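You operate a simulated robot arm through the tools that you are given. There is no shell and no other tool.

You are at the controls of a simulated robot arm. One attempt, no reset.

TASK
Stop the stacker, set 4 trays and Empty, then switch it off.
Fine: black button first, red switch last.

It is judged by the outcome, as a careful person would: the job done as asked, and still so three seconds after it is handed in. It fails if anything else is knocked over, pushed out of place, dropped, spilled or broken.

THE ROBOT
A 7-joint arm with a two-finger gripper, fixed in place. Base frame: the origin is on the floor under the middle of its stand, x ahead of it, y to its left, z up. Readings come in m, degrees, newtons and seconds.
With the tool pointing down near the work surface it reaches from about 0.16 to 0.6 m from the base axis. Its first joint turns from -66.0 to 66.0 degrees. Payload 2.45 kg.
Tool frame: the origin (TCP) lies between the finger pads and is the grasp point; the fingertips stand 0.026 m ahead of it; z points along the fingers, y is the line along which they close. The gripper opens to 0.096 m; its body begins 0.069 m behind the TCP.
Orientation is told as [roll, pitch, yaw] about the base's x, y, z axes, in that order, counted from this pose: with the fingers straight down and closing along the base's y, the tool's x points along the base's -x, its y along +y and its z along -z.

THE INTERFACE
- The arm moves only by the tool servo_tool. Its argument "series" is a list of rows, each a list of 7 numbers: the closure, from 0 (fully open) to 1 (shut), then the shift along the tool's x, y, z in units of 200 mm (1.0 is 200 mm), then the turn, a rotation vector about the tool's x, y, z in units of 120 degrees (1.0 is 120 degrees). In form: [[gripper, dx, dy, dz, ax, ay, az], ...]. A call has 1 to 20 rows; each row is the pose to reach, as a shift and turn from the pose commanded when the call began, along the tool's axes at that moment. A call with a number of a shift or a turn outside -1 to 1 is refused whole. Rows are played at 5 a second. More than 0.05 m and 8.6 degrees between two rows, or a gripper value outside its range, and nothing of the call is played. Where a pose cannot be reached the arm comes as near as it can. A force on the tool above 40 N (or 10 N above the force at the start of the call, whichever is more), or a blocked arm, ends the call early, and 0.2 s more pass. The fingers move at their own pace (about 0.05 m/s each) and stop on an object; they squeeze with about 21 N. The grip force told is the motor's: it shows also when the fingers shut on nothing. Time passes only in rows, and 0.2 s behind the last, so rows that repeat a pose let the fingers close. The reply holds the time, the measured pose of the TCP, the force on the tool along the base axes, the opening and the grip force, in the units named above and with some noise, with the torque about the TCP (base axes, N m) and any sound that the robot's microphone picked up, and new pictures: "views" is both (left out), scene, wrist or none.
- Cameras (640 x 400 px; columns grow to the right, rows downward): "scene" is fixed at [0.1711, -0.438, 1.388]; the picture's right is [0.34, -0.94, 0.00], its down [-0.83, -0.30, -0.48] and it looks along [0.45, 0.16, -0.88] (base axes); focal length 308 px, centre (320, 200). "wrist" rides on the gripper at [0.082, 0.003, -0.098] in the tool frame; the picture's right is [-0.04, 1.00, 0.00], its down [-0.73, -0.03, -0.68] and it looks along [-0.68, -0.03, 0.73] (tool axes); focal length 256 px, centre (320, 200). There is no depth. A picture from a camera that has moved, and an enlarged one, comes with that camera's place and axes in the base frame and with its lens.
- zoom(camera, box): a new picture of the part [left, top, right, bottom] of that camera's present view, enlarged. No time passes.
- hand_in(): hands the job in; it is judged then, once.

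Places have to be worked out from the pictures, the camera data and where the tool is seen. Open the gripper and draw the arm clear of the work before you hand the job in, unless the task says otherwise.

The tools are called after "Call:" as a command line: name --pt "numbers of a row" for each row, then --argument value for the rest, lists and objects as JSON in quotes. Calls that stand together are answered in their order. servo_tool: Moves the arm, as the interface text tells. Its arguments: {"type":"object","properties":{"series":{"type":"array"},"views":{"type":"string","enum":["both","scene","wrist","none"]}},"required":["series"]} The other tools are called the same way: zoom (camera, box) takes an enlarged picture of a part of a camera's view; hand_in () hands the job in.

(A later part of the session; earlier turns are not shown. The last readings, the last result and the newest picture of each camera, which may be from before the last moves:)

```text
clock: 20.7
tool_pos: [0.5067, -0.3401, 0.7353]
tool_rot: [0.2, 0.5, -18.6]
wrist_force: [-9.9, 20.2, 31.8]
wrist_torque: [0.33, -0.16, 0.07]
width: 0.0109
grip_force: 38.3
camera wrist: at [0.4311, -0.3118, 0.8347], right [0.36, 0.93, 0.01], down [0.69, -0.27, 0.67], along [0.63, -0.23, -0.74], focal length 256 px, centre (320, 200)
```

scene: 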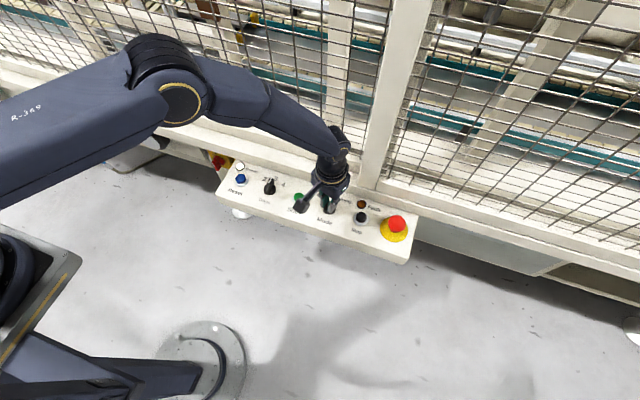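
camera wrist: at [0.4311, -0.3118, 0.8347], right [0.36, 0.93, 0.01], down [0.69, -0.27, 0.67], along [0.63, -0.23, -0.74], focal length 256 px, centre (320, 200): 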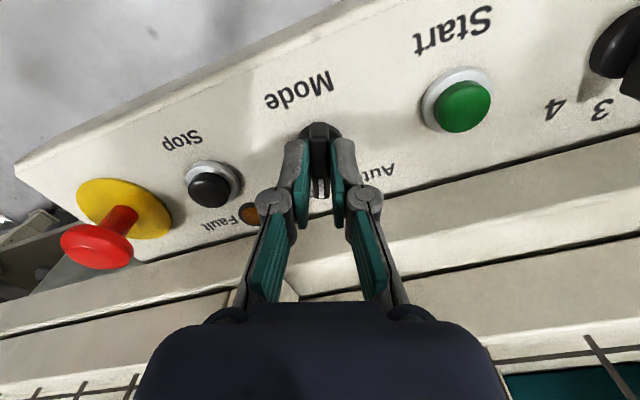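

Now at yaw -19°, reading about 32 N upward and a side load, so the tool is slightly low and off the centreline. I'll raise 0.8 mm, shift 1.5 mm sideways to unload, and finish the turn to -40°.

Call:
servo_tool --pt "1 0 0.004 -0.003 0 0 0" --pt "1 0 0.0075 -0.0045 0 0 0" --pt "1 -0.0001 0.0093 -0.0045 0 0 0.0417" --pt "1 -0.0003 0.0111 -0.0045 0 0 0.0833" --pt "1 -0.0007 0.0128 -0.0045 0 0 0.125" --pt "1 -0.0012 0.0145 -0.0045 0 0 0.1667" --pt "1 -0.0015 0.0152 -0.0045 0 0 0.1833" --pt "1 -0.0015 0.0152 -0.0045 0 0 0.1833"

```text
clock: 22.5
tool_pos: [0.5066, -0.3368, 0.7362]
tool_rot: [-0.1, 0.6, -40.5]
wrist_force: [1.2, 6.7, -14.6]
wrist_torque: [-0.5, -0.8, 0.39]
width: 0.0107
grip_force: 37.9
camera wrist: at [0.4486, -0.2831, 0.8347], right [0.68, 0.73, 0.0], down [0.54, -0.5, 0.67], along [0.49, -0.46, -0.74], focal length 256 px, centre (320, 200)
```

scene: 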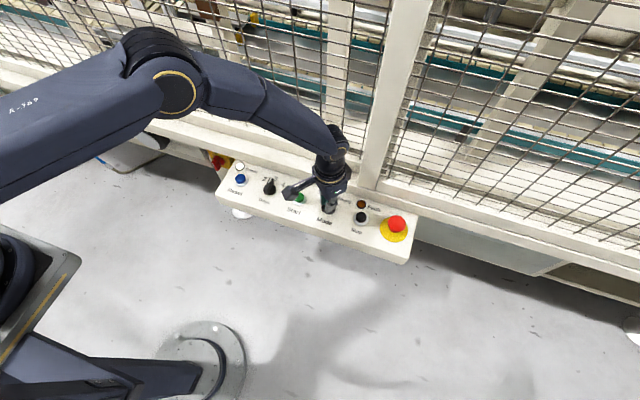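
wrist: 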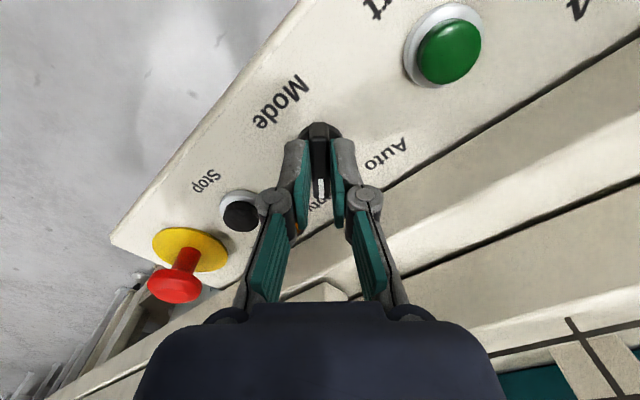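

The tool has turned to -40.5° with the bar still in the fingers and pointing at Empty. I'll open the fingers and check where the knob settles.

Call:
servo_tool --pt "0.5 0 0 0 0 0 0" --pt "0.5 0 0 0 0 0 0" --pt "0.5 0 0 0 0 0 0" --pt "0.5 0 0 -0.1 0 0 0" --pt "0.5 0 0 -0.25 0 0 0" --pt "0.5 0 0 -0.4 0 0 0"

```text
clock: 23.9
tool_pos: [0.509, -0.34, 0.816]
tool_rot: [0.0, 0.5, -40.4]
wrist_force: [-0.6, -0.1, 1.2]
wrist_torque: [0.02, 0.0, -0.01]
width: 0.0481
grip_force: 0.0
camera wrist: at [0.4502, -0.2854, 0.9149], right [0.68, 0.73, 0.0], down [0.54, -0.5, 0.67], along [0.49, -0.46, -0.74], focal length 256 px, centre (320, 200)
```

scene: 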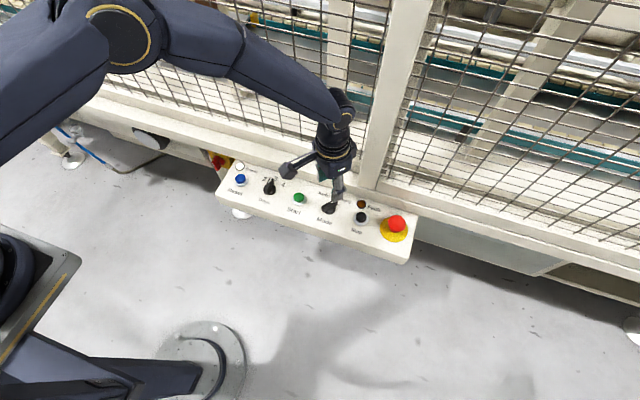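
wrist: 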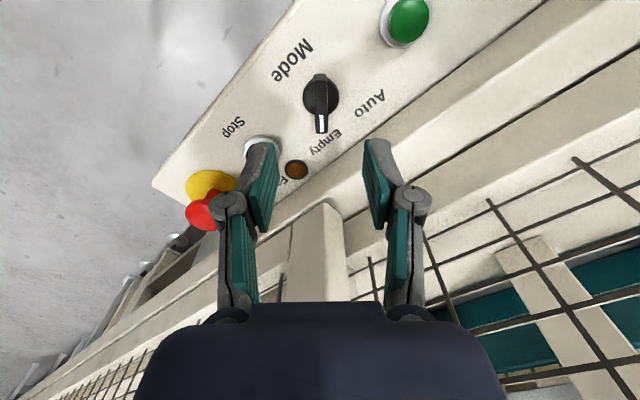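

Call:
zoom --camera "wrist" --box '[270, 50, 390, 150]'

Call:
zoom --camera "scene" --box '[290, 170, 380, 240]'

```text
4.00 times, centred on (330, 100) of wrist
camera zoom: at [0.4502, -0.2854, 0.9149], right [0.68, 0.73, 0.0], down [0.54, -0.5, 0.67], along [0.49, -0.46, -0.74], focal length 1024 px, centre (280, 600)
```

zoom: 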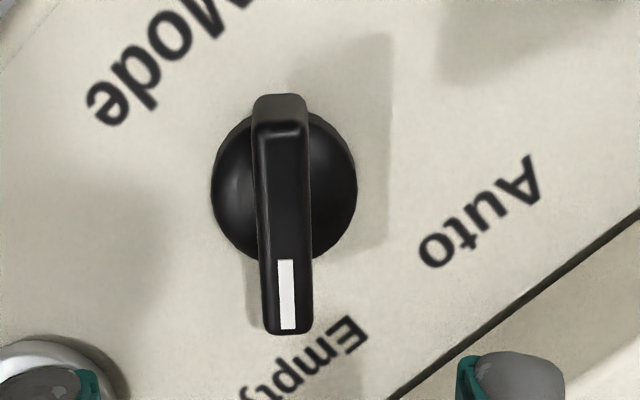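

```text
5.71 times, centred on (335, 205) of scene
camera zoom: at [0.1711, -0.438, 1.388], right [0.34, -0.94, 0.0], down [-0.83, -0.3, -0.48], along [0.45, 0.16, -0.88], focal length 1762 px, centre (234, 171)
```

zoom: 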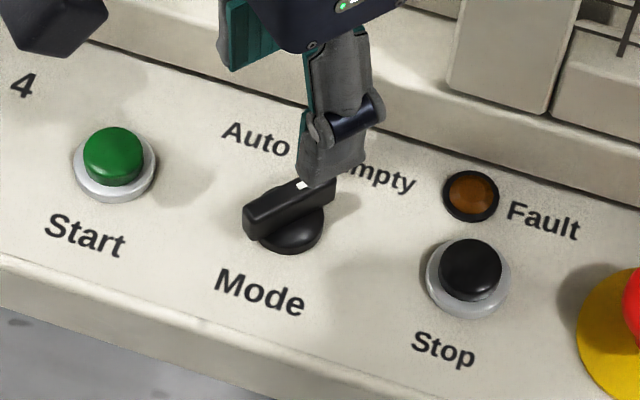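

The Mode pointer measures -40.5°, mirroring its original +40° at Auto, so it's on Empty. Next is the Trays knob: I'll move above it near [0.509, -0.176] with yaw back to 0.

Call:
servo_tool --pt "0.5 0.106 0.125 0 0 0 -0.0673" --pt "0.5 0.212 0.25 0 0 0 -0.1347" --pt "0.5 0.319 0.375 0 0 0 -0.202" --pt "0.5 0.425 0.5 0 0 0 -0.2693" --pt "0.5 0.531 0.6245 0 0 0 -0.3367" --pt "0.5 0.531 0.6245 0 0 0 -0.3367"

```text
clock: 25.3
tool_pos: [0.5081, -0.1739, 0.8171]
tool_rot: [0.4, 0.2, 0.0]
wrist_force: [-0.4, 0.7, 0.2]
wrist_torque: [-0.03, 0.01, -0.02]
width: 0.0478
grip_force: 0.1
camera wrist: at [0.4275, -0.172, 0.9162], right [0.04, 1.0, 0.01], down [0.74, -0.03, 0.67], along [0.67, -0.02, -0.74], focal length 256 px, centre (320, 200)
```

scene: 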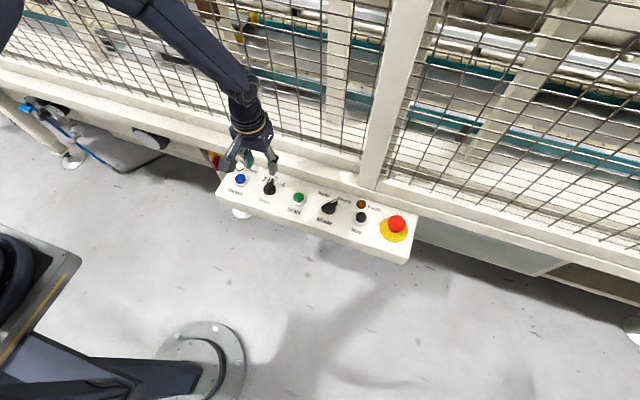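
wrist: 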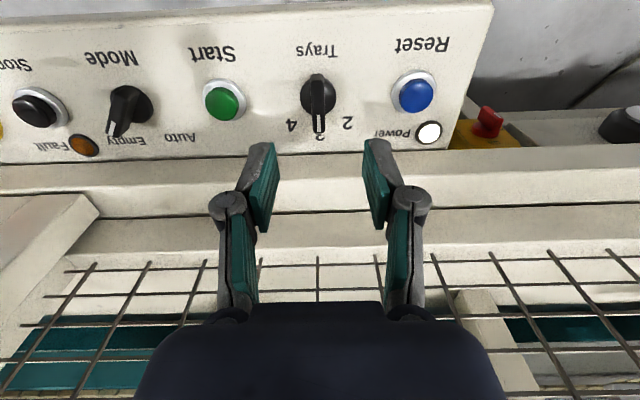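

The tool is above Trays with the bar centred between the open fingers. I'll zoom in to measure the knob's centre and also confirm the Mode setting.

Call:
zoom --camera "wrist" --box '[270, 50, 370, 150]'

Call:
zoom --camera "scene" --box '[225, 160, 375, 240]'

```text
4.00 times, centred on (320, 100) of wrist
camera zoom: at [0.4275, -0.172, 0.9162], right [0.04, 1.0, 0.01], down [0.74, -0.03, 0.67], along [0.67, -0.02, -0.74], focal length 1024 px, centre (320, 600)
```

zoom: 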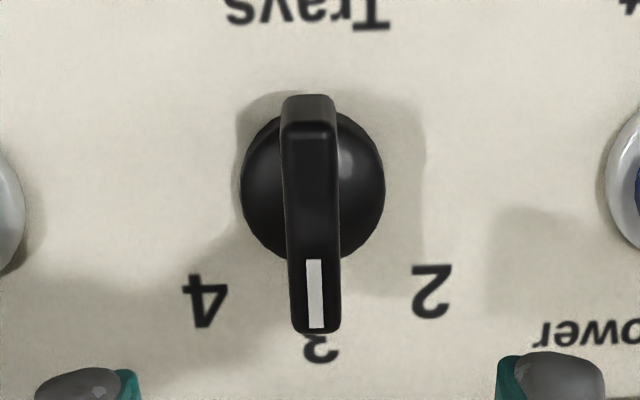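

```text
4.27 times, centred on (300, 200) of scene
camera zoom: at [0.1711, -0.438, 1.388], right [0.34, -0.94, 0.0], down [-0.83, -0.3, -0.48], along [0.45, 0.16, -0.88], focal length 1315 px, centre (405, 200)
```

zoom: 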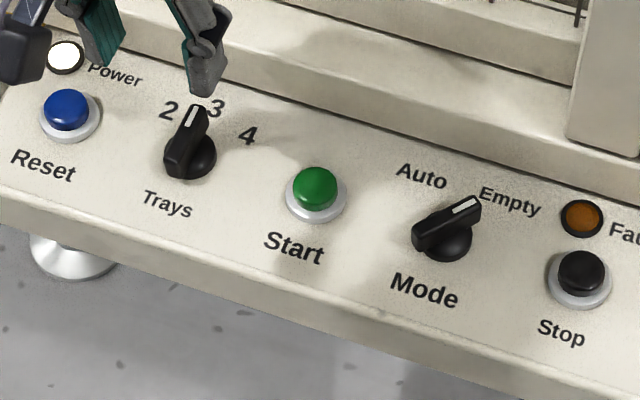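

Mode is confirmed on Empty. The Trays knob centre works out to about [0.510, -0.1755], with the bar straight along x. I'll correct the small offset and go down so the tips straddle the bar.

Call:
servo_tool --pt "0.5 -0.004 -0.004 0.12 0.0033 -0.0017 0" --pt "0.5 -0.008 -0.008 0.24 0.0033 -0.0017 0" --pt "0.5 -0.011 -0.011 0.32 0.0033 -0.0017 0" --pt "0.5 -0.011 -0.011 0.37 0.0033 -0.0017 0" --pt "0.5 -0.011 -0.011 0.405 0.0033 -0.0017 0" --pt "0.5 -0.011 -0.011 0.405 0.0033 -0.0017 0"

```text
clock: 26.7
tool_pos: [0.5093, -0.1755, 0.7354]
tool_rot: [-0.1, 0.1, -0.1]
wrist_force: [-0.8, 1.0, 1.0]
wrist_torque: [-0.05, -0.01, 0.0]
width: 0.0481
grip_force: 0.1
camera wrist: at [0.429, -0.1734, 0.8344], right [0.04, 1.0, 0.0], down [0.74, -0.03, 0.68], along [0.68, -0.03, -0.74], focal length 256 px, centre (320, 200)
```

scene: 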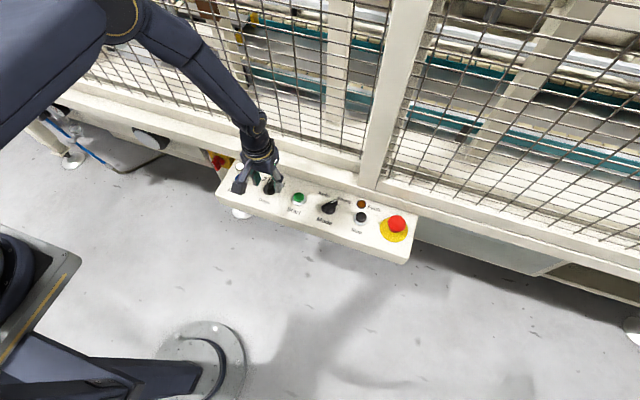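
wrist: 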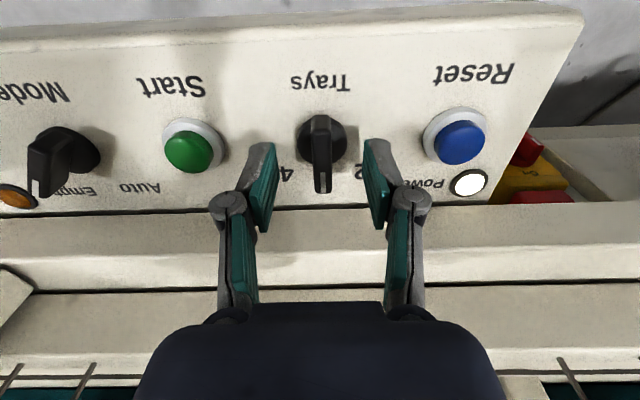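

The fingers straddle the Trays bar without contact. Before closing, I'll zoom in on the grip region and on the second red shape I see near the yellow box.

Call:
zoom --camera "wrist" --box '[480, 100, 640, 220]'

Call:
zoom --camera "wrist" --box '[240, 90, 400, 230]'

```text
3.33 times, centred on (560, 160) of wrist
camera zoom: at [0.429, -0.1734, 0.8344], right [0.04, 1.0, 0.0], down [0.74, -0.03, 0.68], along [0.68, -0.03, -0.74], focal length 853 px, centre (-480, 333)
```

zoom: 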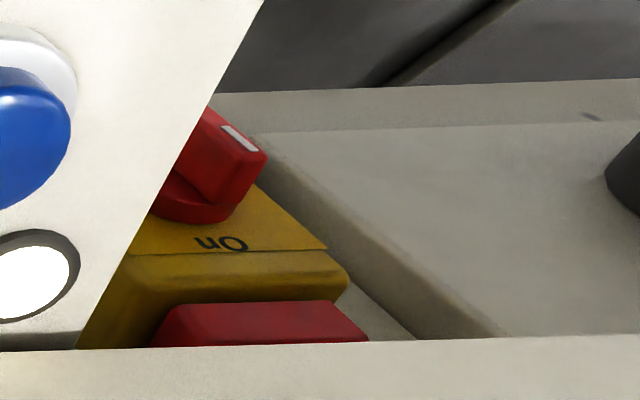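

```text
2.86 times, centred on (320, 160) of wrist
camera zoom: at [0.429, -0.1734, 0.8344], right [0.04, 1.0, 0.0], down [0.74, -0.03, 0.68], along [0.68, -0.03, -0.74], focal length 731 px, centre (320, 314)
```

zoom: 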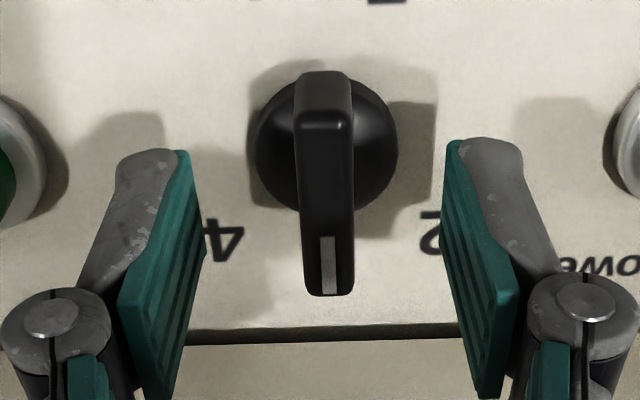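

The Trays grip geometry matches what worked on Mode. There also seems to be a red block on top of the yellow switch box, which I'll inspect later from lower down. Closing on the Trays bar now.

Call:
servo_tool --pt "0.7 0 0 0 0 0 0" --pt "1 0 0 0 0 0 0" --pt "1 0 0 0 0 0 0" --pt "1 0 0 0 0 0 0" --pt "1 0 0 0 0 0 0" --views "wrist"

```text
clock: 27.9
tool_pos: [0.51, -0.1759, 0.7359]
tool_rot: [-0.1, 0.2, 0.0]
wrist_force: [-0.4, 9.0, 0.4]
wrist_torque: [0.18, -0.04, 0.02]
width: 0.0107
grip_force: 38.0
camera wrist: at [0.429, -0.1725, 0.8346], right [0.04, 1.0, 0.0], down [0.74, -0.03, 0.68], along [0.68, -0.03, -0.74], focal length 256 px, centre (320, 200)
```

wrist: 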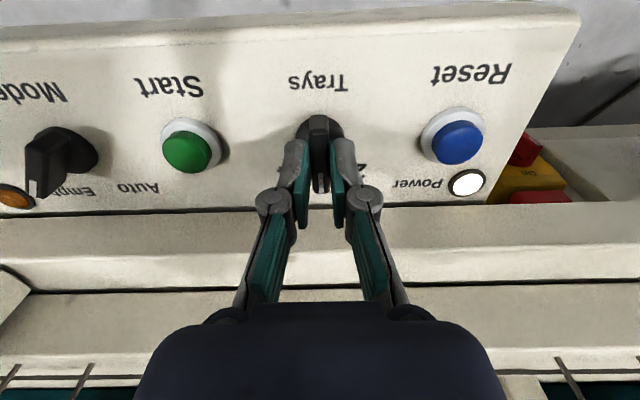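

Gripped at 10.7 mm with only 9 N of side force. I'll shift 0.8 mm toward +y to centre it and turn 40° clockwise in 4° steps.

Call:
servo_tool --pt "1 0 0.004 0 0 0 0" --pt "1 0 0.004 0 0 0 0.0333" --pt "1 0 0.004 0 0 0 0.0667" --pt "1 0 0.004 0 0 0 0.1" --pt "1 0 0.004 0 0 0 0.1333" --pt "1 0 0.004 0 0 0 0.1667" --pt "1 0 0.004 0 0 0 0.2" --pt "1 0 0.004 0 0 0 0.2333" --pt "1 0 0.004 0 0 0 0.2667" --pt "1 0 0.004 0 0 0 0.3" --pt "1 0 0.004 0 0 0 0.3333" --pt "1 0 0.004 0 0 0 0.3375"

```text
clock: 30.5
tool_pos: [0.5121, -0.173, 0.7357]
tool_rot: [-0.1, 0.1, -40.6]
wrist_force: [2.8, 16.3, -4.3]
wrist_torque: [1.1, 0.78, 0.02]
width: 0.0111
grip_force: 38.1
camera wrist: at [0.4513, -0.1189, 0.8346], right [0.68, 0.73, 0.0], down [0.54, -0.5, 0.68], along [0.5, -0.46, -0.74], focal length 256 px, centre (320, 200)
```

scene: 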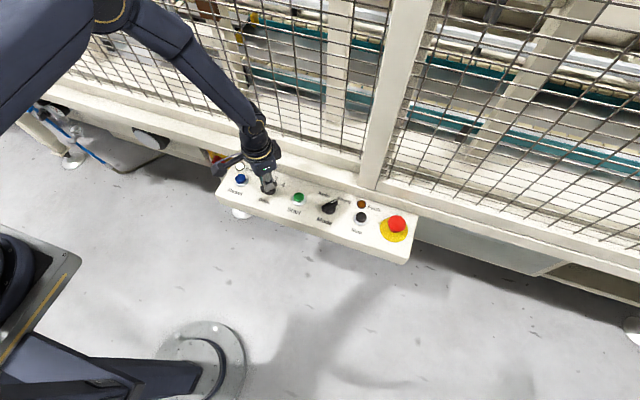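
wrist: 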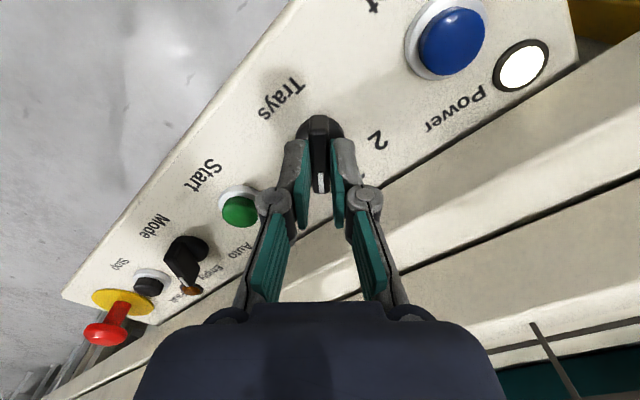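

The turn finished at -40.6° with moderate forces. I'll open the fingers, lift straight up, and check the pointer.

Call:
servo_tool --pt "0.5 0 0 0 0 0 0" --pt "0.5 0 0 0 0 0 0" --pt "0.5 0 0 0 0 0 0" --pt "0.5 0 0 -0.1 0 0 0" --pt "0.5 0 0 -0.25 0 0 0" --pt "0.5 0 0 -0.4 0 0 0" --pt "0.5 0 0 -0.4 0 0 0"

```text
clock: 32.1
tool_pos: [0.5117, -0.1752, 0.8162]
tool_rot: [-0.2, 0.2, -40.5]
wrist_force: [1.1, -1.1, 0.1]
wrist_torque: [-0.03, 0.0, -0.02]
width: 0.0479
grip_force: 0.0
camera wrist: at [0.4518, -0.1199, 0.9141], right [0.68, 0.73, 0.0], down [0.54, -0.5, 0.68], along [0.5, -0.46, -0.73], focal length 256 px, centre (320, 200)
```

scene: 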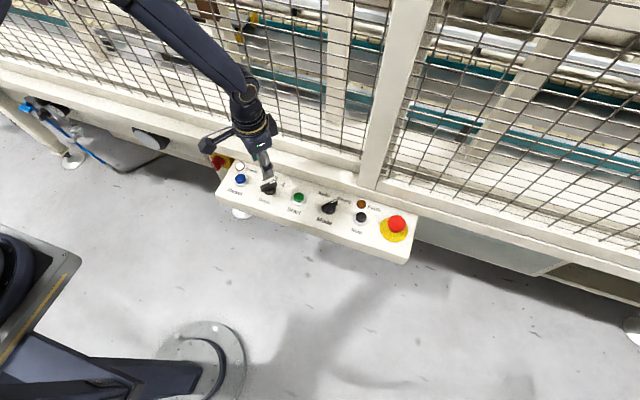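
wrist: 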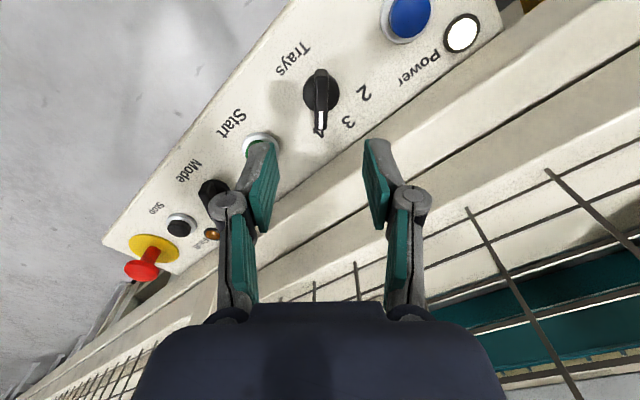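

Call:
zoom --camera "wrist" --box '[270, 40, 390, 150]'

Call:
zoom --camera "scene" --box '[225, 155, 375, 245]'

```text
3.64 times, centred on (330, 95) of wrist
camera zoom: at [0.4518, -0.1199, 0.9141], right [0.68, 0.73, 0.0], down [0.54, -0.5, 0.68], along [0.5, -0.46, -0.73], focal length 931 px, centre (284, 582)
```

zoom: 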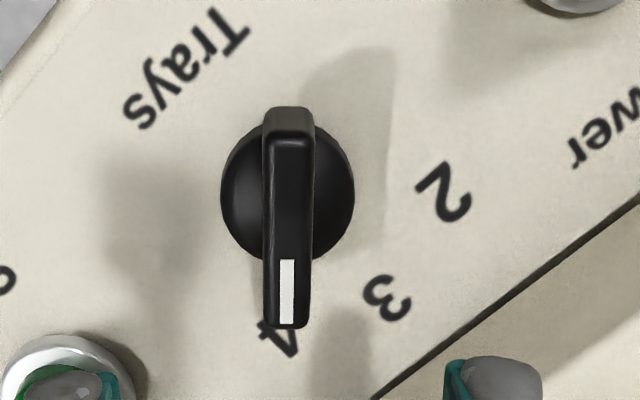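

```text
4.27 times, centred on (300, 200) of scene
camera zoom: at [0.1711, -0.438, 1.388], right [0.34, -0.94, 0.0], down [-0.83, -0.3, -0.48], along [0.45, 0.16, -0.88], focal length 1315 px, centre (405, 200)
```

zoom: 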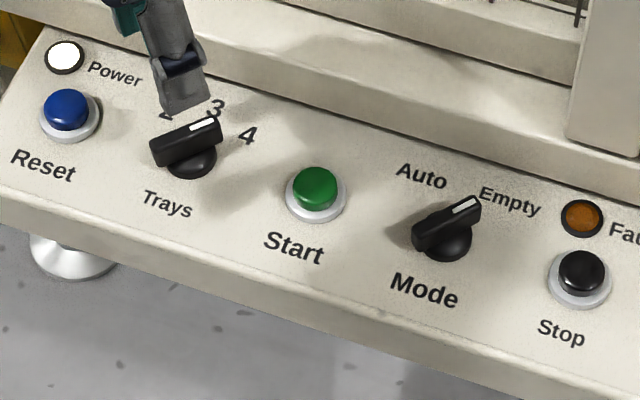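

Trays now points at 4 and Mode at Empty, with the Start lamp dark and Power lit. Next is the red switch: I'll back away from the panel and tilt the tool 45° so the wrist camera looks at it head-on.

Call:
servo_tool --pt "0.5 0.199 0.061 -0.034 0 0 -0.0675" --pt "0.5 0.397 0.121 -0.068 0 0 -0.135" --pt "0.5 0.596 0.182 -0.102 0 0 -0.2025" --pt "0.5 0.795 0.243 -0.136 0 0 -0.27" --pt "0.5 0.9935 0.3035 -0.17 0 0 -0.3375" --pt "0.5 0.9935 0.3035 -0.17 0 0 -0.3375" --views "none"

Call:
servo_tool --pt "0.5 0 0.07 0.08 0 -0.0625 0" --pt "0.5 0 0.145 0.16 0 -0.125 0" --pt "0.5 0 0.22 0.25 0 -0.1875 0" --pt "0.5 0 0.29 0.33 0 -0.25 0" --pt "0.5 0 0.36 0.42 0 -0.3125 0" --pt "0.5 0 0.435 0.5 0 -0.375 0" --pt "0.5 0 0.435 0.5 0 -0.375 0"

```text
clock: 33.5
tool_pos: [0.3989, -0.001, 0.8502]
tool_rot: [-0.1, 0.1, 0.0]
wrist_force: [0.1, -0.2, -0.1]
wrist_torque: [-0.01, -0.02, 0.01]
width: 0.0481
grip_force: 0.0
```

```text
clock: 35.1
tool_pos: [0.3991, 0.0872, 0.7508]
tool_rot: [-0.1, -44.9, 0.1]
wrist_force: [0.2, -0.2, 0.0]
wrist_torque: [0.01, 0.03, -0.04]
width: 0.048
grip_force: 0.1
camera wrist: at [0.2718, 0.0896, 0.7625], right [0.03, 1.0, 0.03], down [0.04, -0.03, 1.0], along [1.0, -0.03, -0.04], focal length 256 px, centre (320, 200)
```

scene: 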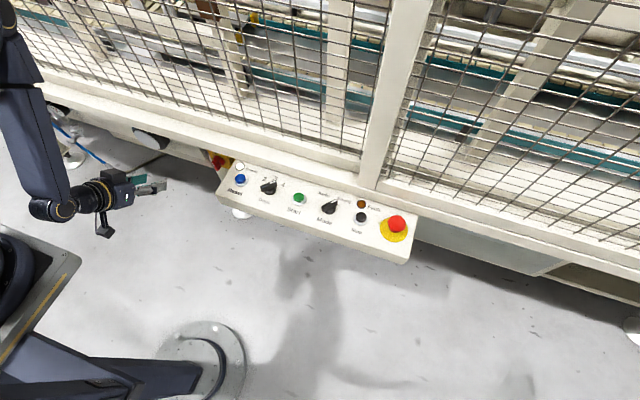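
wrist: 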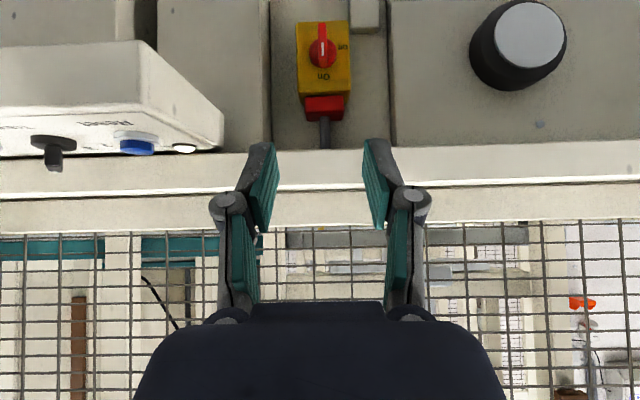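

The wrist camera now sees the yellow box nearly head-on, upside down. I'll zoom in for details of the switch and the space around it.

Call:
zoom --camera "wrist" --box '[260, 0, 400, 160]'

Call:
zoom --camera "scene" --box '[190, 140, 350, 230]'

```text
2.50 times, centred on (330, 80) of wrist
camera zoom: at [0.2718, 0.0896, 0.7625], right [0.03, 1.0, 0.03], down [0.04, -0.03, 1.0], along [1.0, -0.03, -0.04], focal length 640 px, centre (295, 500)
```

zoom: 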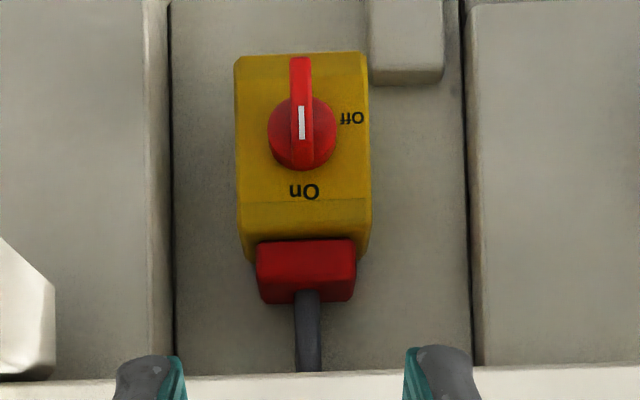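

```text
4.00 times, centred on (270, 185) of scene
camera zoom: at [0.1711, -0.438, 1.388], right [0.34, -0.94, 0.0], down [-0.83, -0.3, -0.48], along [0.45, 0.16, -0.88], focal length 1233 px, centre (520, 260)
```

zoom: 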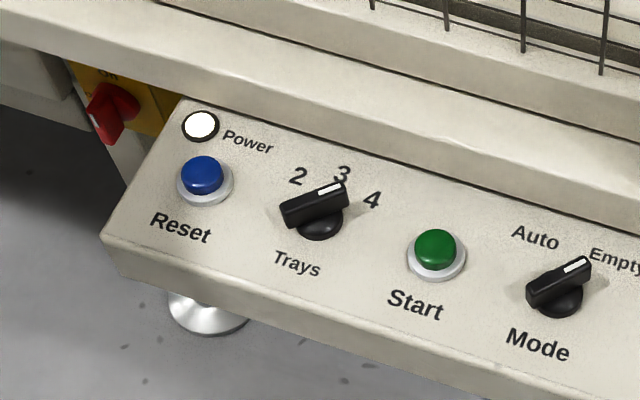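

The red block on top of the box is just the cable gland. The handle's axis is at about y=0.088, z=0.538, spanning z 0.515–0.56 with its tip at x about 0.60. The rail (z about 0.685) and the leg (behind the box face) leave enough room, so I'll level the tool at a standoff of x=0.45 in front of the switch.

Call:
servo_tool --pt "0.5 0.082 0.001 0.132 0 -0.0536 0" --pt "0.5 0.164 0.001 0.265 0 -0.107 0" --pt "0.5 0.245 0.002 0.397 0 -0.161 0" --pt "0.5 0.327 0.003 0.529 0 -0.214 0" --pt "0.5 0.409 0.004 0.662 0 -0.268 0" --pt "0.5 0.491 0.004 0.794 0 -0.321 0" --pt "0.5 0.5727 0.005 0.9265 0 -0.375 0" --pt "0.5 0.5727 0.005 0.9265 0 -0.375 0"

```text
clock: 36.9
tool_pos: [0.4729, 0.099, 0.673]
tool_rot: [-60.9, -89.4, 61.0]
wrist_force: [0.7, -1.1, 0.6]
wrist_torque: [0.01, -0.01, 0.03]
width: 0.0481
grip_force: 0.1
out of reach, approached as far as the arm can: row 5, 6, 7, 8
camera wrist: at [0.3737, 0.1009, 0.5916], right [0.0, 1.0, 0.03], down [-0.68, -0.03, 0.74], along [0.74, -0.02, 0.68], focal length 256 px, centre (320, 200)
```

scene: 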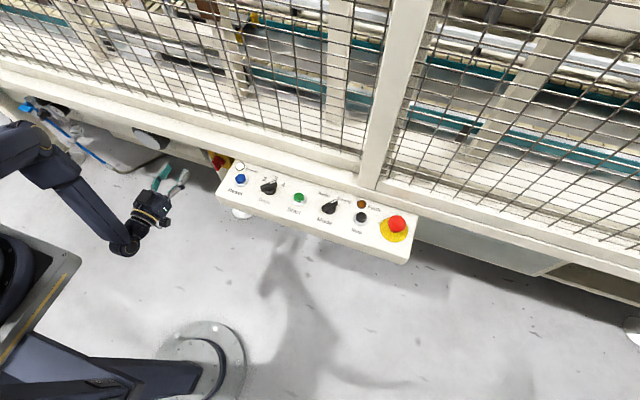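
wrist: 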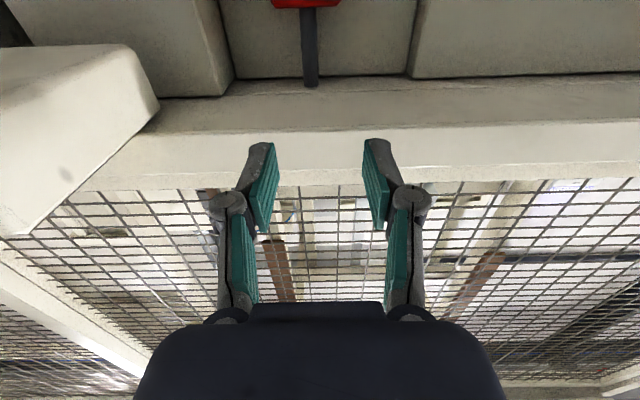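

The arm couldn't get that low with a level tool so close in; it stopped at [0.473, 0.099, 0.673]. I'll move the target a little further out (5 cm along the tool axis, still clear of the rail) to see if it becomes reachable.

Call:
servo_tool --pt "0.5 0 0 0.1 0 0 0" --pt "0.5 0 0 0.2 0 0 0" --pt "0.5 0 0 0.25 0 0 0" --pt "0.5 0 0 0.25 0 0 0"

```text
clock: 37.9
tool_pos: [0.5216, 0.0981, 0.6717]
tool_rot: [-29.8, -89.8, 29.7]
wrist_force: [0.1, -0.3, -0.1]
wrist_torque: [0.0, -0.02, -0.01]
width: 0.0477
grip_force: 0.1
camera wrist: at [0.4229, 0.102, 0.5898], right [0.0, 1.0, 0.04], down [-0.68, -0.03, 0.73], along [0.74, -0.03, 0.68], focal length 256 px, centre (320, 200)
```

scene: 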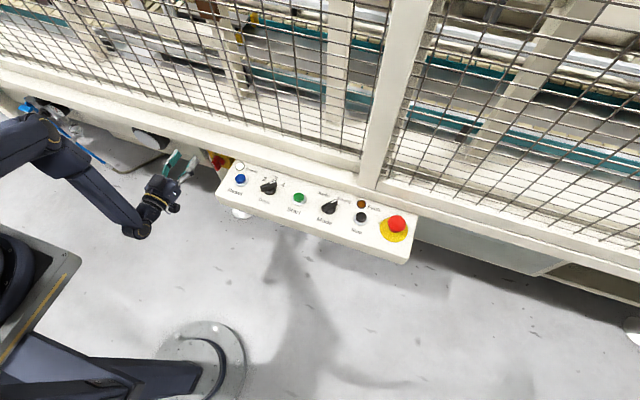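
wrist: 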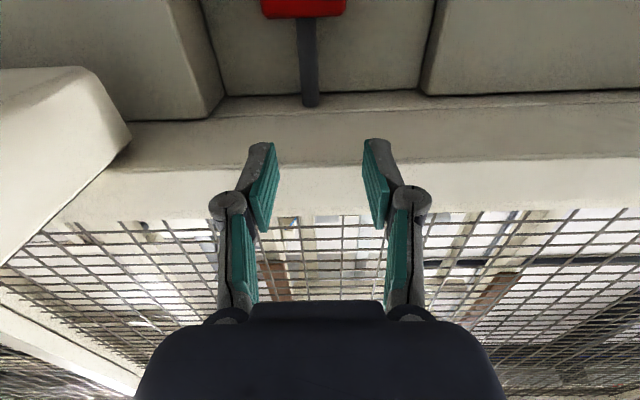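

The commanded pose now follows the reached one, and [0.522, 0.098, 0.672] is reachable with the tool level. I'll lower from here toward z=0.54, with the fingertips still ahead of the rail's front edge.

Call:
servo_tool --pt "0.5 0.15 -0.01 0 0 0 0" --pt "0.5 0.3 -0.02 0 0 0 0" --pt "0.5 0.45 -0.035 0 0 0 0" --pt "0.5 0.6 -0.05 0 0 0 0" --pt "0.5 0.67 -0.05 0 0 0 0" --pt "0.5 0.67 -0.05 0 0 0 0"

```text
clock: 39.3
tool_pos: [0.5198, 0.0991, 0.6604]
tool_rot: [-22.2, -90.0, 22.1]
wrist_force: [0.7, -0.7, 0.4]
wrist_torque: [-0.01, 0.01, -0.01]
width: 0.048
grip_force: 0.1
out of reach, approached as far as the arm can: row 1, 2, 3, 4, 5, 6
camera wrist: at [0.4221, 0.1014, 0.5794], right [0.0, 1.0, 0.04], down [-0.68, -0.03, 0.74], along [0.74, -0.03, 0.68], focal length 256 px, centre (320, 200)
```

scene: 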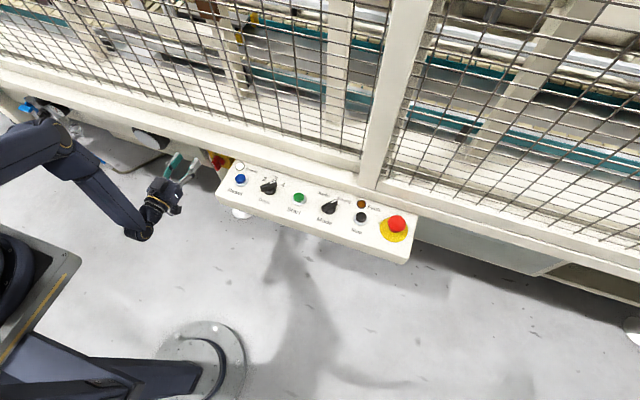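
wrist: 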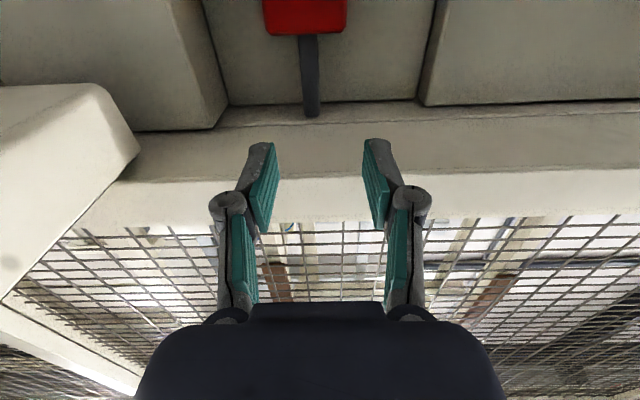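

With the tool level, the arm bottoms out around z=0.66, so I'll work the switch with the tool pitched forward-down about 50°. The plan is to shut the fingers, push the handle's upper end toward +y, then press it down to Off. First I'll take that orientation at a standoff in front of the switch.

Call:
servo_tool --pt "1 0.02 -0.03 0 0 0.0667 0" --pt "1 0.04 -0.065 0 0 0.1333 0" --pt "1 0.07 -0.1 0 0 0.2 0" --pt "1 0.1 -0.135 0 0 0.2667 0" --pt "1 0.12 -0.165 0 0 0.3333 0" --pt "1 0.12 -0.165 0 0 0.3333 0"

```text
clock: 40.7
tool_pos: [0.5202, 0.0657, 0.6396]
tool_rot: [-0.1, -49.8, 0.0]
wrist_force: [0.5, 1.1, 0.6]
wrist_torque: [0.02, 0.0, 0.03]
width: 0.0001
grip_force: 20.7
camera wrist: at [0.3932, 0.0682, 0.6413], right [0.03, 1.0, 0.03], down [-0.04, -0.03, 1.0], along [1.0, -0.03, 0.04], focal length 256 px, centre (320, 200)
```

scene: 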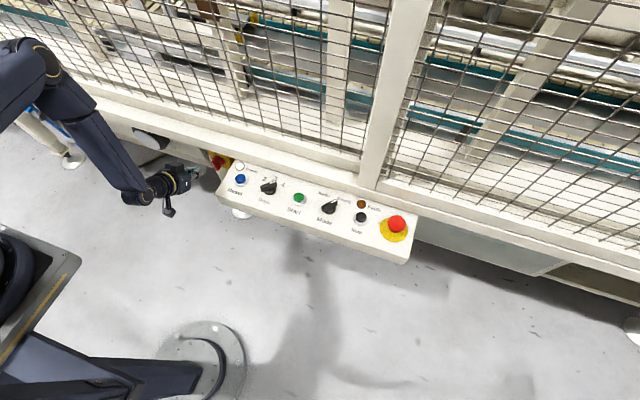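
wrist: 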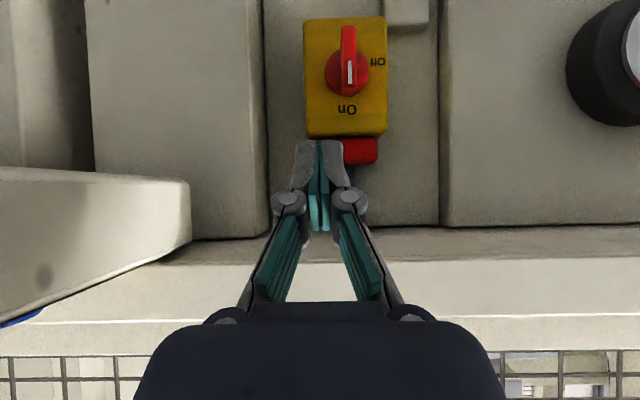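

That pose was reached exactly and gives a nearly frontal view of the switch. I'll zoom in to refine the handle geometry.

Call:
zoom --camera "wrist" --box '[280, 10, 410, 180]'

```text
2.35 times, centred on (345, 95) of wrist
camera zoom: at [0.3932, 0.0682, 0.6413], right [0.03, 1.0, 0.03], down [-0.04, -0.03, 1.0], along [1.0, -0.03, 0.04], focal length 602 px, centre (261, 447)
```

zoom: 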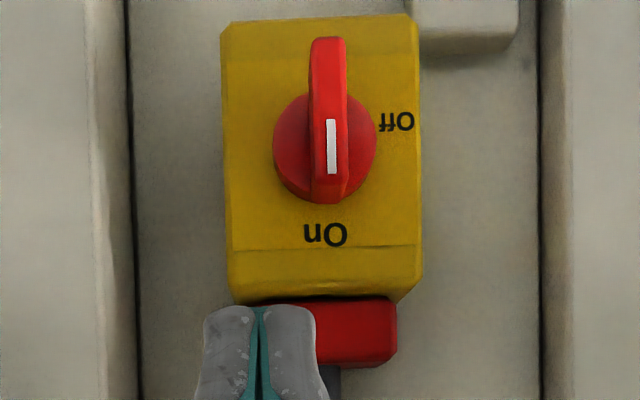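

The handle's axis refines to y about 0.089, z about 0.536, with its outer face at x about 0.605. The shut fingertips are about 27 mm wide. I'll offset to the handle's right (-y) side and advance along the tool axis, stopping about 2.5 cm short to check.

Call:
servo_tool --pt "1 0.003 -0.0535 0.1 0 0 0" --pt "1 0.006 -0.0535 0.22 0 0 0" --pt "1 0.01 -0.0535 0.34 0 0 0" --pt "1 0.0135 -0.0535 0.4 0 0 0" --pt "1 0.0135 -0.0535 0.4 0 0 0"

```text
clock: 41.9
tool_pos: [0.5791, 0.0546, 0.5861]
tool_rot: [-0.1, -49.7, 0.0]
wrist_force: [-0.3, -0.2, -0.5]
wrist_torque: [-0.02, -0.03, 0.07]
width: 0.0001
grip_force: 20.8
camera wrist: at [0.4523, 0.0577, 0.5872], right [0.03, 1.0, 0.03], down [-0.05, -0.03, 1.0], along [1.0, -0.03, 0.04], focal length 256 px, centre (320, 200)
```

scene: 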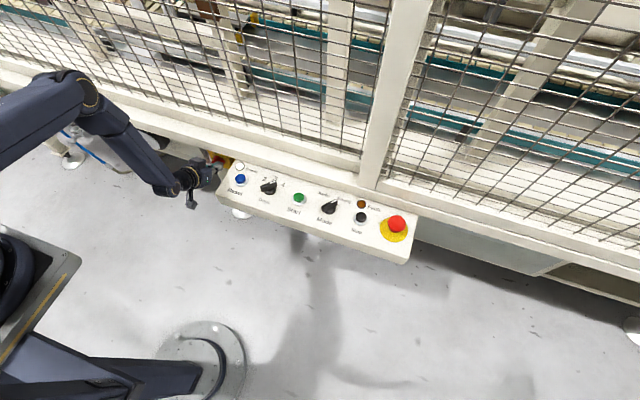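
wrist: 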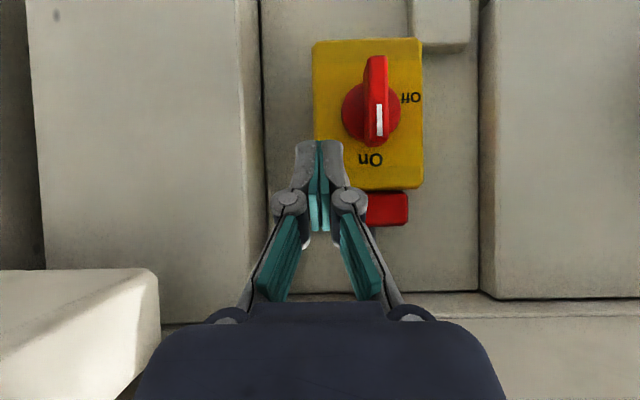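

The fingertips are near and to the right of the handle, with clear space to the rail and the panel's end. I'll take a closer look before going in.

Call:
zoom --camera "wrist" --box '[280, 30, 440, 230]'

Call:
zoom --camera "scene" --box '[170, 140, 260, 220]'

```text
2.00 times, centred on (360, 130) of wrist
camera zoom: at [0.4523, 0.0577, 0.5872], right [0.03, 1.0, 0.03], down [-0.05, -0.03, 1.0], along [1.0, -0.03, 0.04], focal length 512 px, centre (240, 340)
```

zoom: 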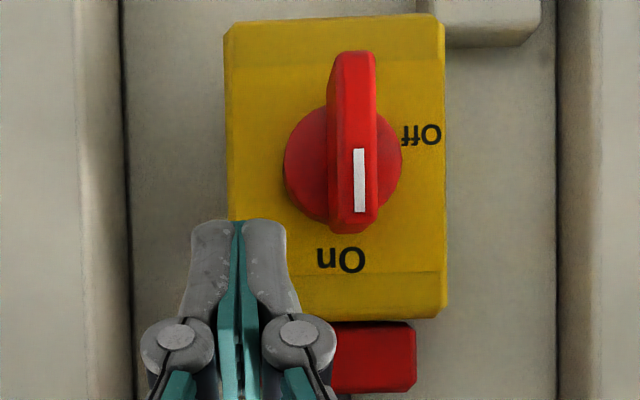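

```text
5.00 times, centred on (215, 180) of scene
camera zoom: at [0.1711, -0.438, 1.388], right [0.34, -0.94, 0.0], down [-0.83, -0.3, -0.48], along [0.45, 0.16, -0.88], focal length 1541 px, centre (845, 300)
```

zoom: 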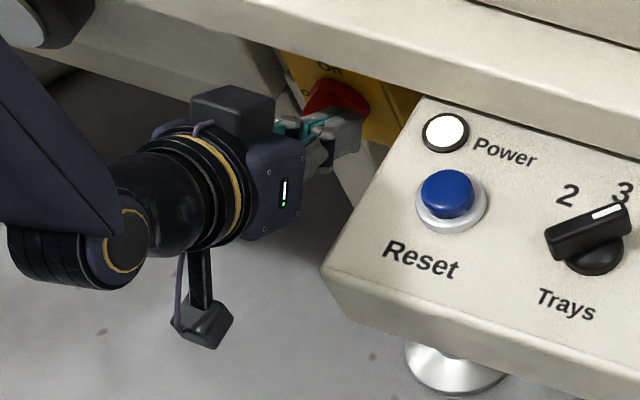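

The handle axis is confirmed at y=0.089, z=0.536, with the outer face at x about 0.602. I'll advance the last 26 mm so the tips sit beside the upper half of the handle without touching it yet.

Call:
servo_tool --pt "1 -0.001 0 0.05 0 0 0" --pt "1 -0.002 0 0.09 0 0 0" --pt "1 -0.002 0 0.115 0 0 0" --pt "1 -0.002 0 0.1294 0 0 0" --pt "1 -0.002 0 0.1294 0 0 0"

```text
clock: 43.1
tool_pos: [0.5992, 0.0537, 0.5698]
tool_rot: [0.0, -49.9, 0.0]
wrist_force: [0.7, -0.2, 0.1]
wrist_torque: [0.01, 0.0, 0.0]
width: 0.0
grip_force: 21.5
camera wrist: at [0.4725, 0.0575, 0.5707], right [0.03, 1.0, 0.03], down [-0.05, -0.03, 1.0], along [1.0, -0.03, 0.05], focal length 256 px, centre (320, 200)
```

scene: 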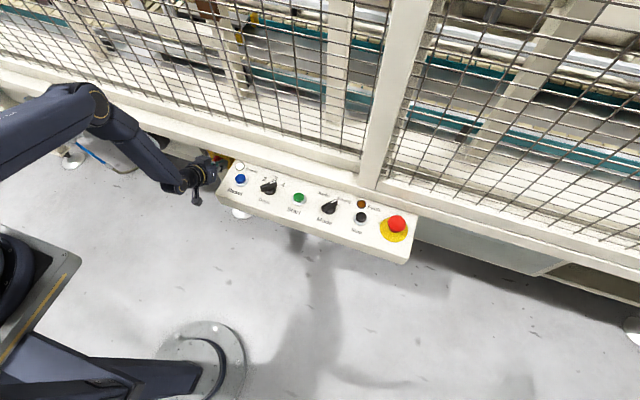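
wrist: 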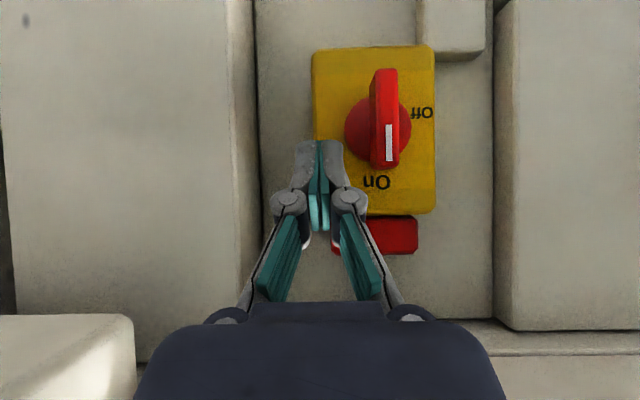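

No contact yet, and the tips overlap the handle's upper end by about 12 mm, sitting roughly 9 mm above its axis. I'll push toward +y in small steps to swing the handle's top toward Off.

Call:
servo_tool --pt "1 0 0.03 0 0 0 0" --pt "1 0 0.06 0 0 0 0" --pt "1 0 0.08 0 0 0 0" --pt "1 0 0.095 0 0 0 0" --pt "1 0 0.11 0 0 0 0" --pt "1 0 0.125 0 0 0 0" --pt "1 0 0.14 0 0 0 0"

```text
clock: 44.7
tool_pos: [0.6006, 0.0819, 0.5703]
tool_rot: [-0.1, -49.9, -0.1]
wrist_force: [1.1, -13.4, 4.8]
wrist_torque: [-0.28, -0.08, -0.18]
width: 0.0
grip_force: 20.7
camera wrist: at [0.4733, 0.085, 0.5707], right [0.03, 1.0, 0.03], down [-0.05, -0.03, 1.0], along [1.0, -0.03, 0.05], focal length 256 px, centre (320, 200)
```

scene: 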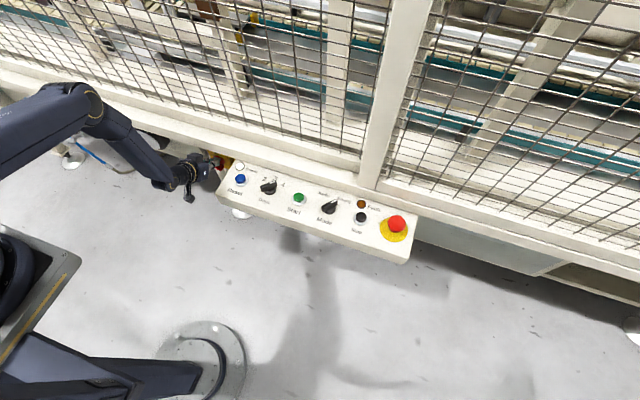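
wrist: 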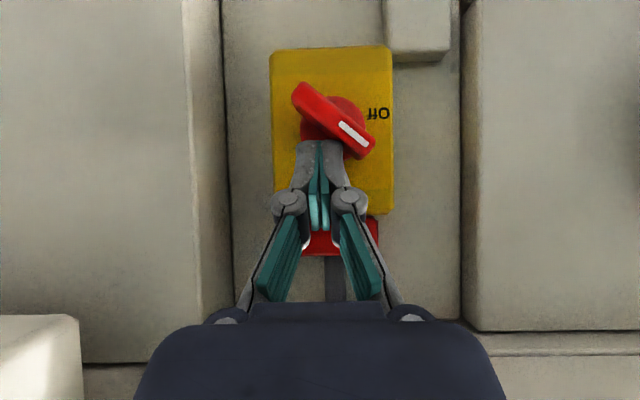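

The handle is turning well, now about halfway to Off with only 13 N of resistance. I'll continue 14 mm further in +y.

Call:
servo_tool --pt "1 0 0.015 0 0 0 0" --pt "1 0 0.03 0 0 0 0" --pt "1 0 0.045 0 0 0 0" --pt "1 0 0.06 0 0 0 0" --pt "1 0 0.07 0 0 0 0"

```text
clock: 45.9
tool_pos: [0.5991, 0.0973, 0.57]
tool_rot: [-0.1, -49.8, 0.1]
wrist_force: [2.2, -1.8, 2.9]
wrist_torque: [0.01, -0.07, -0.04]
width: 0.0001
grip_force: 21.0
camera wrist: at [0.4727, 0.1004, 0.571], right [0.02, 1.0, 0.03], down [-0.05, -0.03, 1.0], along [1.0, -0.03, 0.05], focal length 256 px, centre (320, 200)
```

scene: 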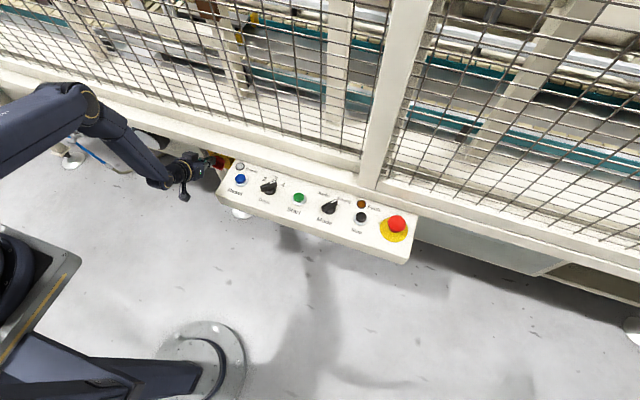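
wrist: 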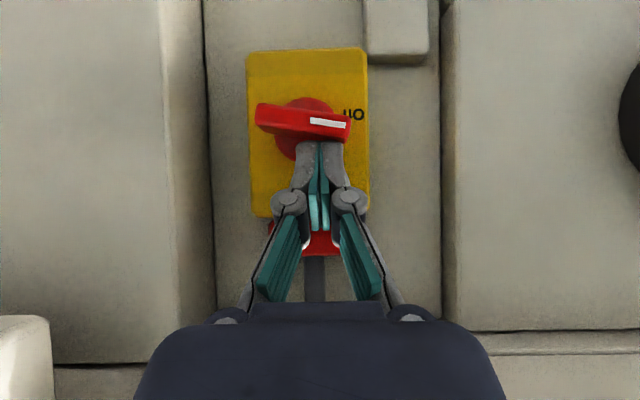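

The handle is now almost horizontal, and the Power lamp looks to have gone dark. I'll zoom in to measure what angle is left.

Call:
zoom --camera "wrist" --box '[230, 40, 390, 180]'

Call:
zoom --camera "scene" --box '[190, 140, 350, 230]'

```text
2.86 times, centred on (310, 110) of wrist
camera zoom: at [0.4727, 0.1004, 0.571], right [0.02, 1.0, 0.03], down [-0.05, -0.03, 1.0], along [1.0, -0.03, 0.05], focal length 731 px, centre (349, 457)
```

zoom: 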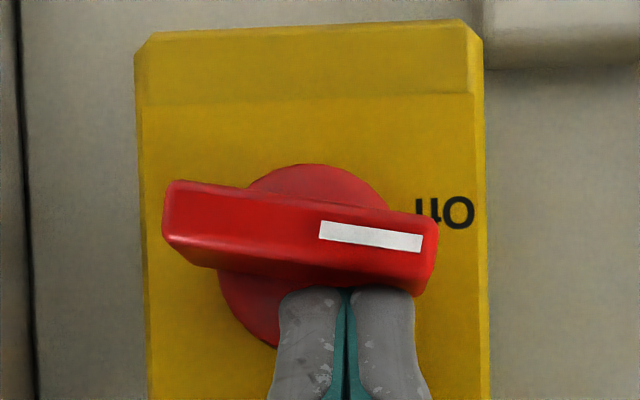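

```text
4.00 times, centred on (270, 185) of scene
camera zoom: at [0.1711, -0.438, 1.388], right [0.34, -0.94, 0.0], down [-0.83, -0.3, -0.48], along [0.45, 0.16, -0.88], focal length 1233 px, centre (520, 260)
```

zoom: 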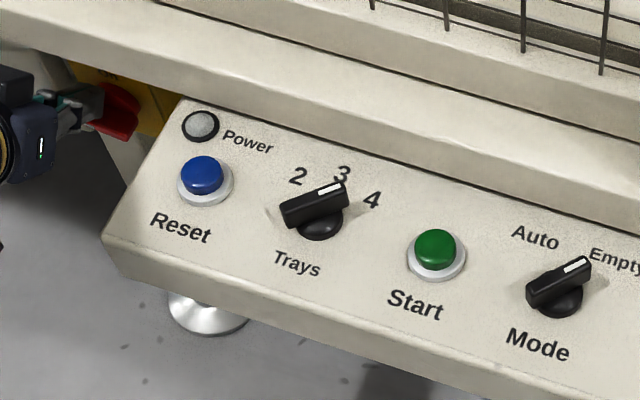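

The Power lamp is dark and the handle is about 8° short of horizontal. I'll shift 4 mm toward its end and press down a few millimetres to seat it at Off.

Call:
servo_tool --pt "1 0 0.02 0 0 0 0" --pt "1 0.0039 0.02 0.0032 0 0 0" --pt "1 0.0077 0.02 0.0064 0 0 0" --pt "1 0.0115 0.02 0.0096 0 0 0" --pt "1 0.0153 0.02 0.0129 0 0 0"

```text
clock: 47.1
tool_pos: [0.6003, 0.1011, 0.5674]
tool_rot: [0.0, -50.0, 0.0]
wrist_force: [-5.2, 4.0, 12.0]
wrist_torque: [0.08, 0.0, 0.05]
width: 0.0058
grip_force: 28.1
camera wrist: at [0.4732, 0.1043, 0.5678], right [0.03, 1.0, 0.03], down [-0.05, -0.03, 1.0], along [1.0, -0.03, 0.05], focal length 256 px, centre (320, 200)
```

scene: 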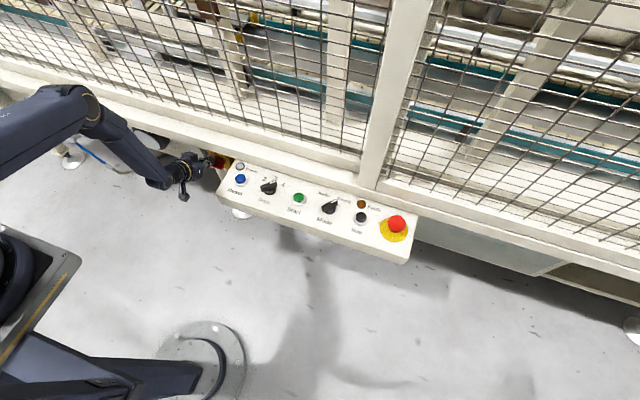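
wrist: 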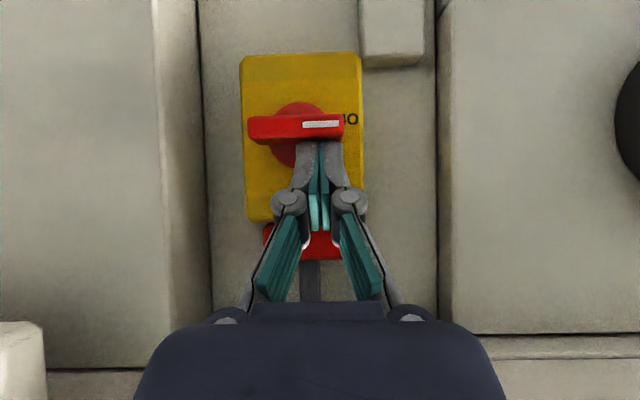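

Call:
zoom --camera "wrist" --box '[230, 40, 390, 180]'

```text
2.86 times, centred on (310, 110) of wrist
camera zoom: at [0.4732, 0.1043, 0.5678], right [0.03, 1.0, 0.03], down [-0.05, -0.03, 1.0], along [1.0, -0.03, 0.05], focal length 731 px, centre (349, 457)
```

zoom: 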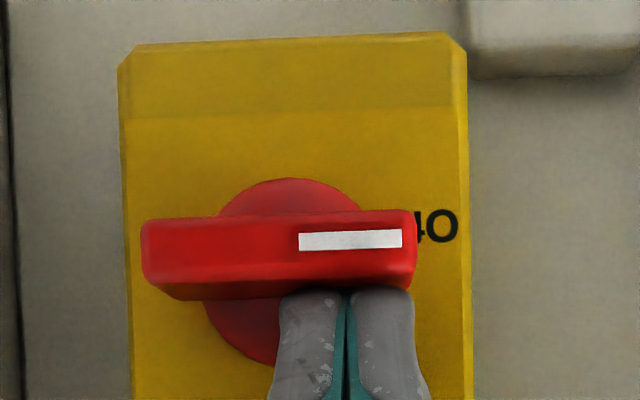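

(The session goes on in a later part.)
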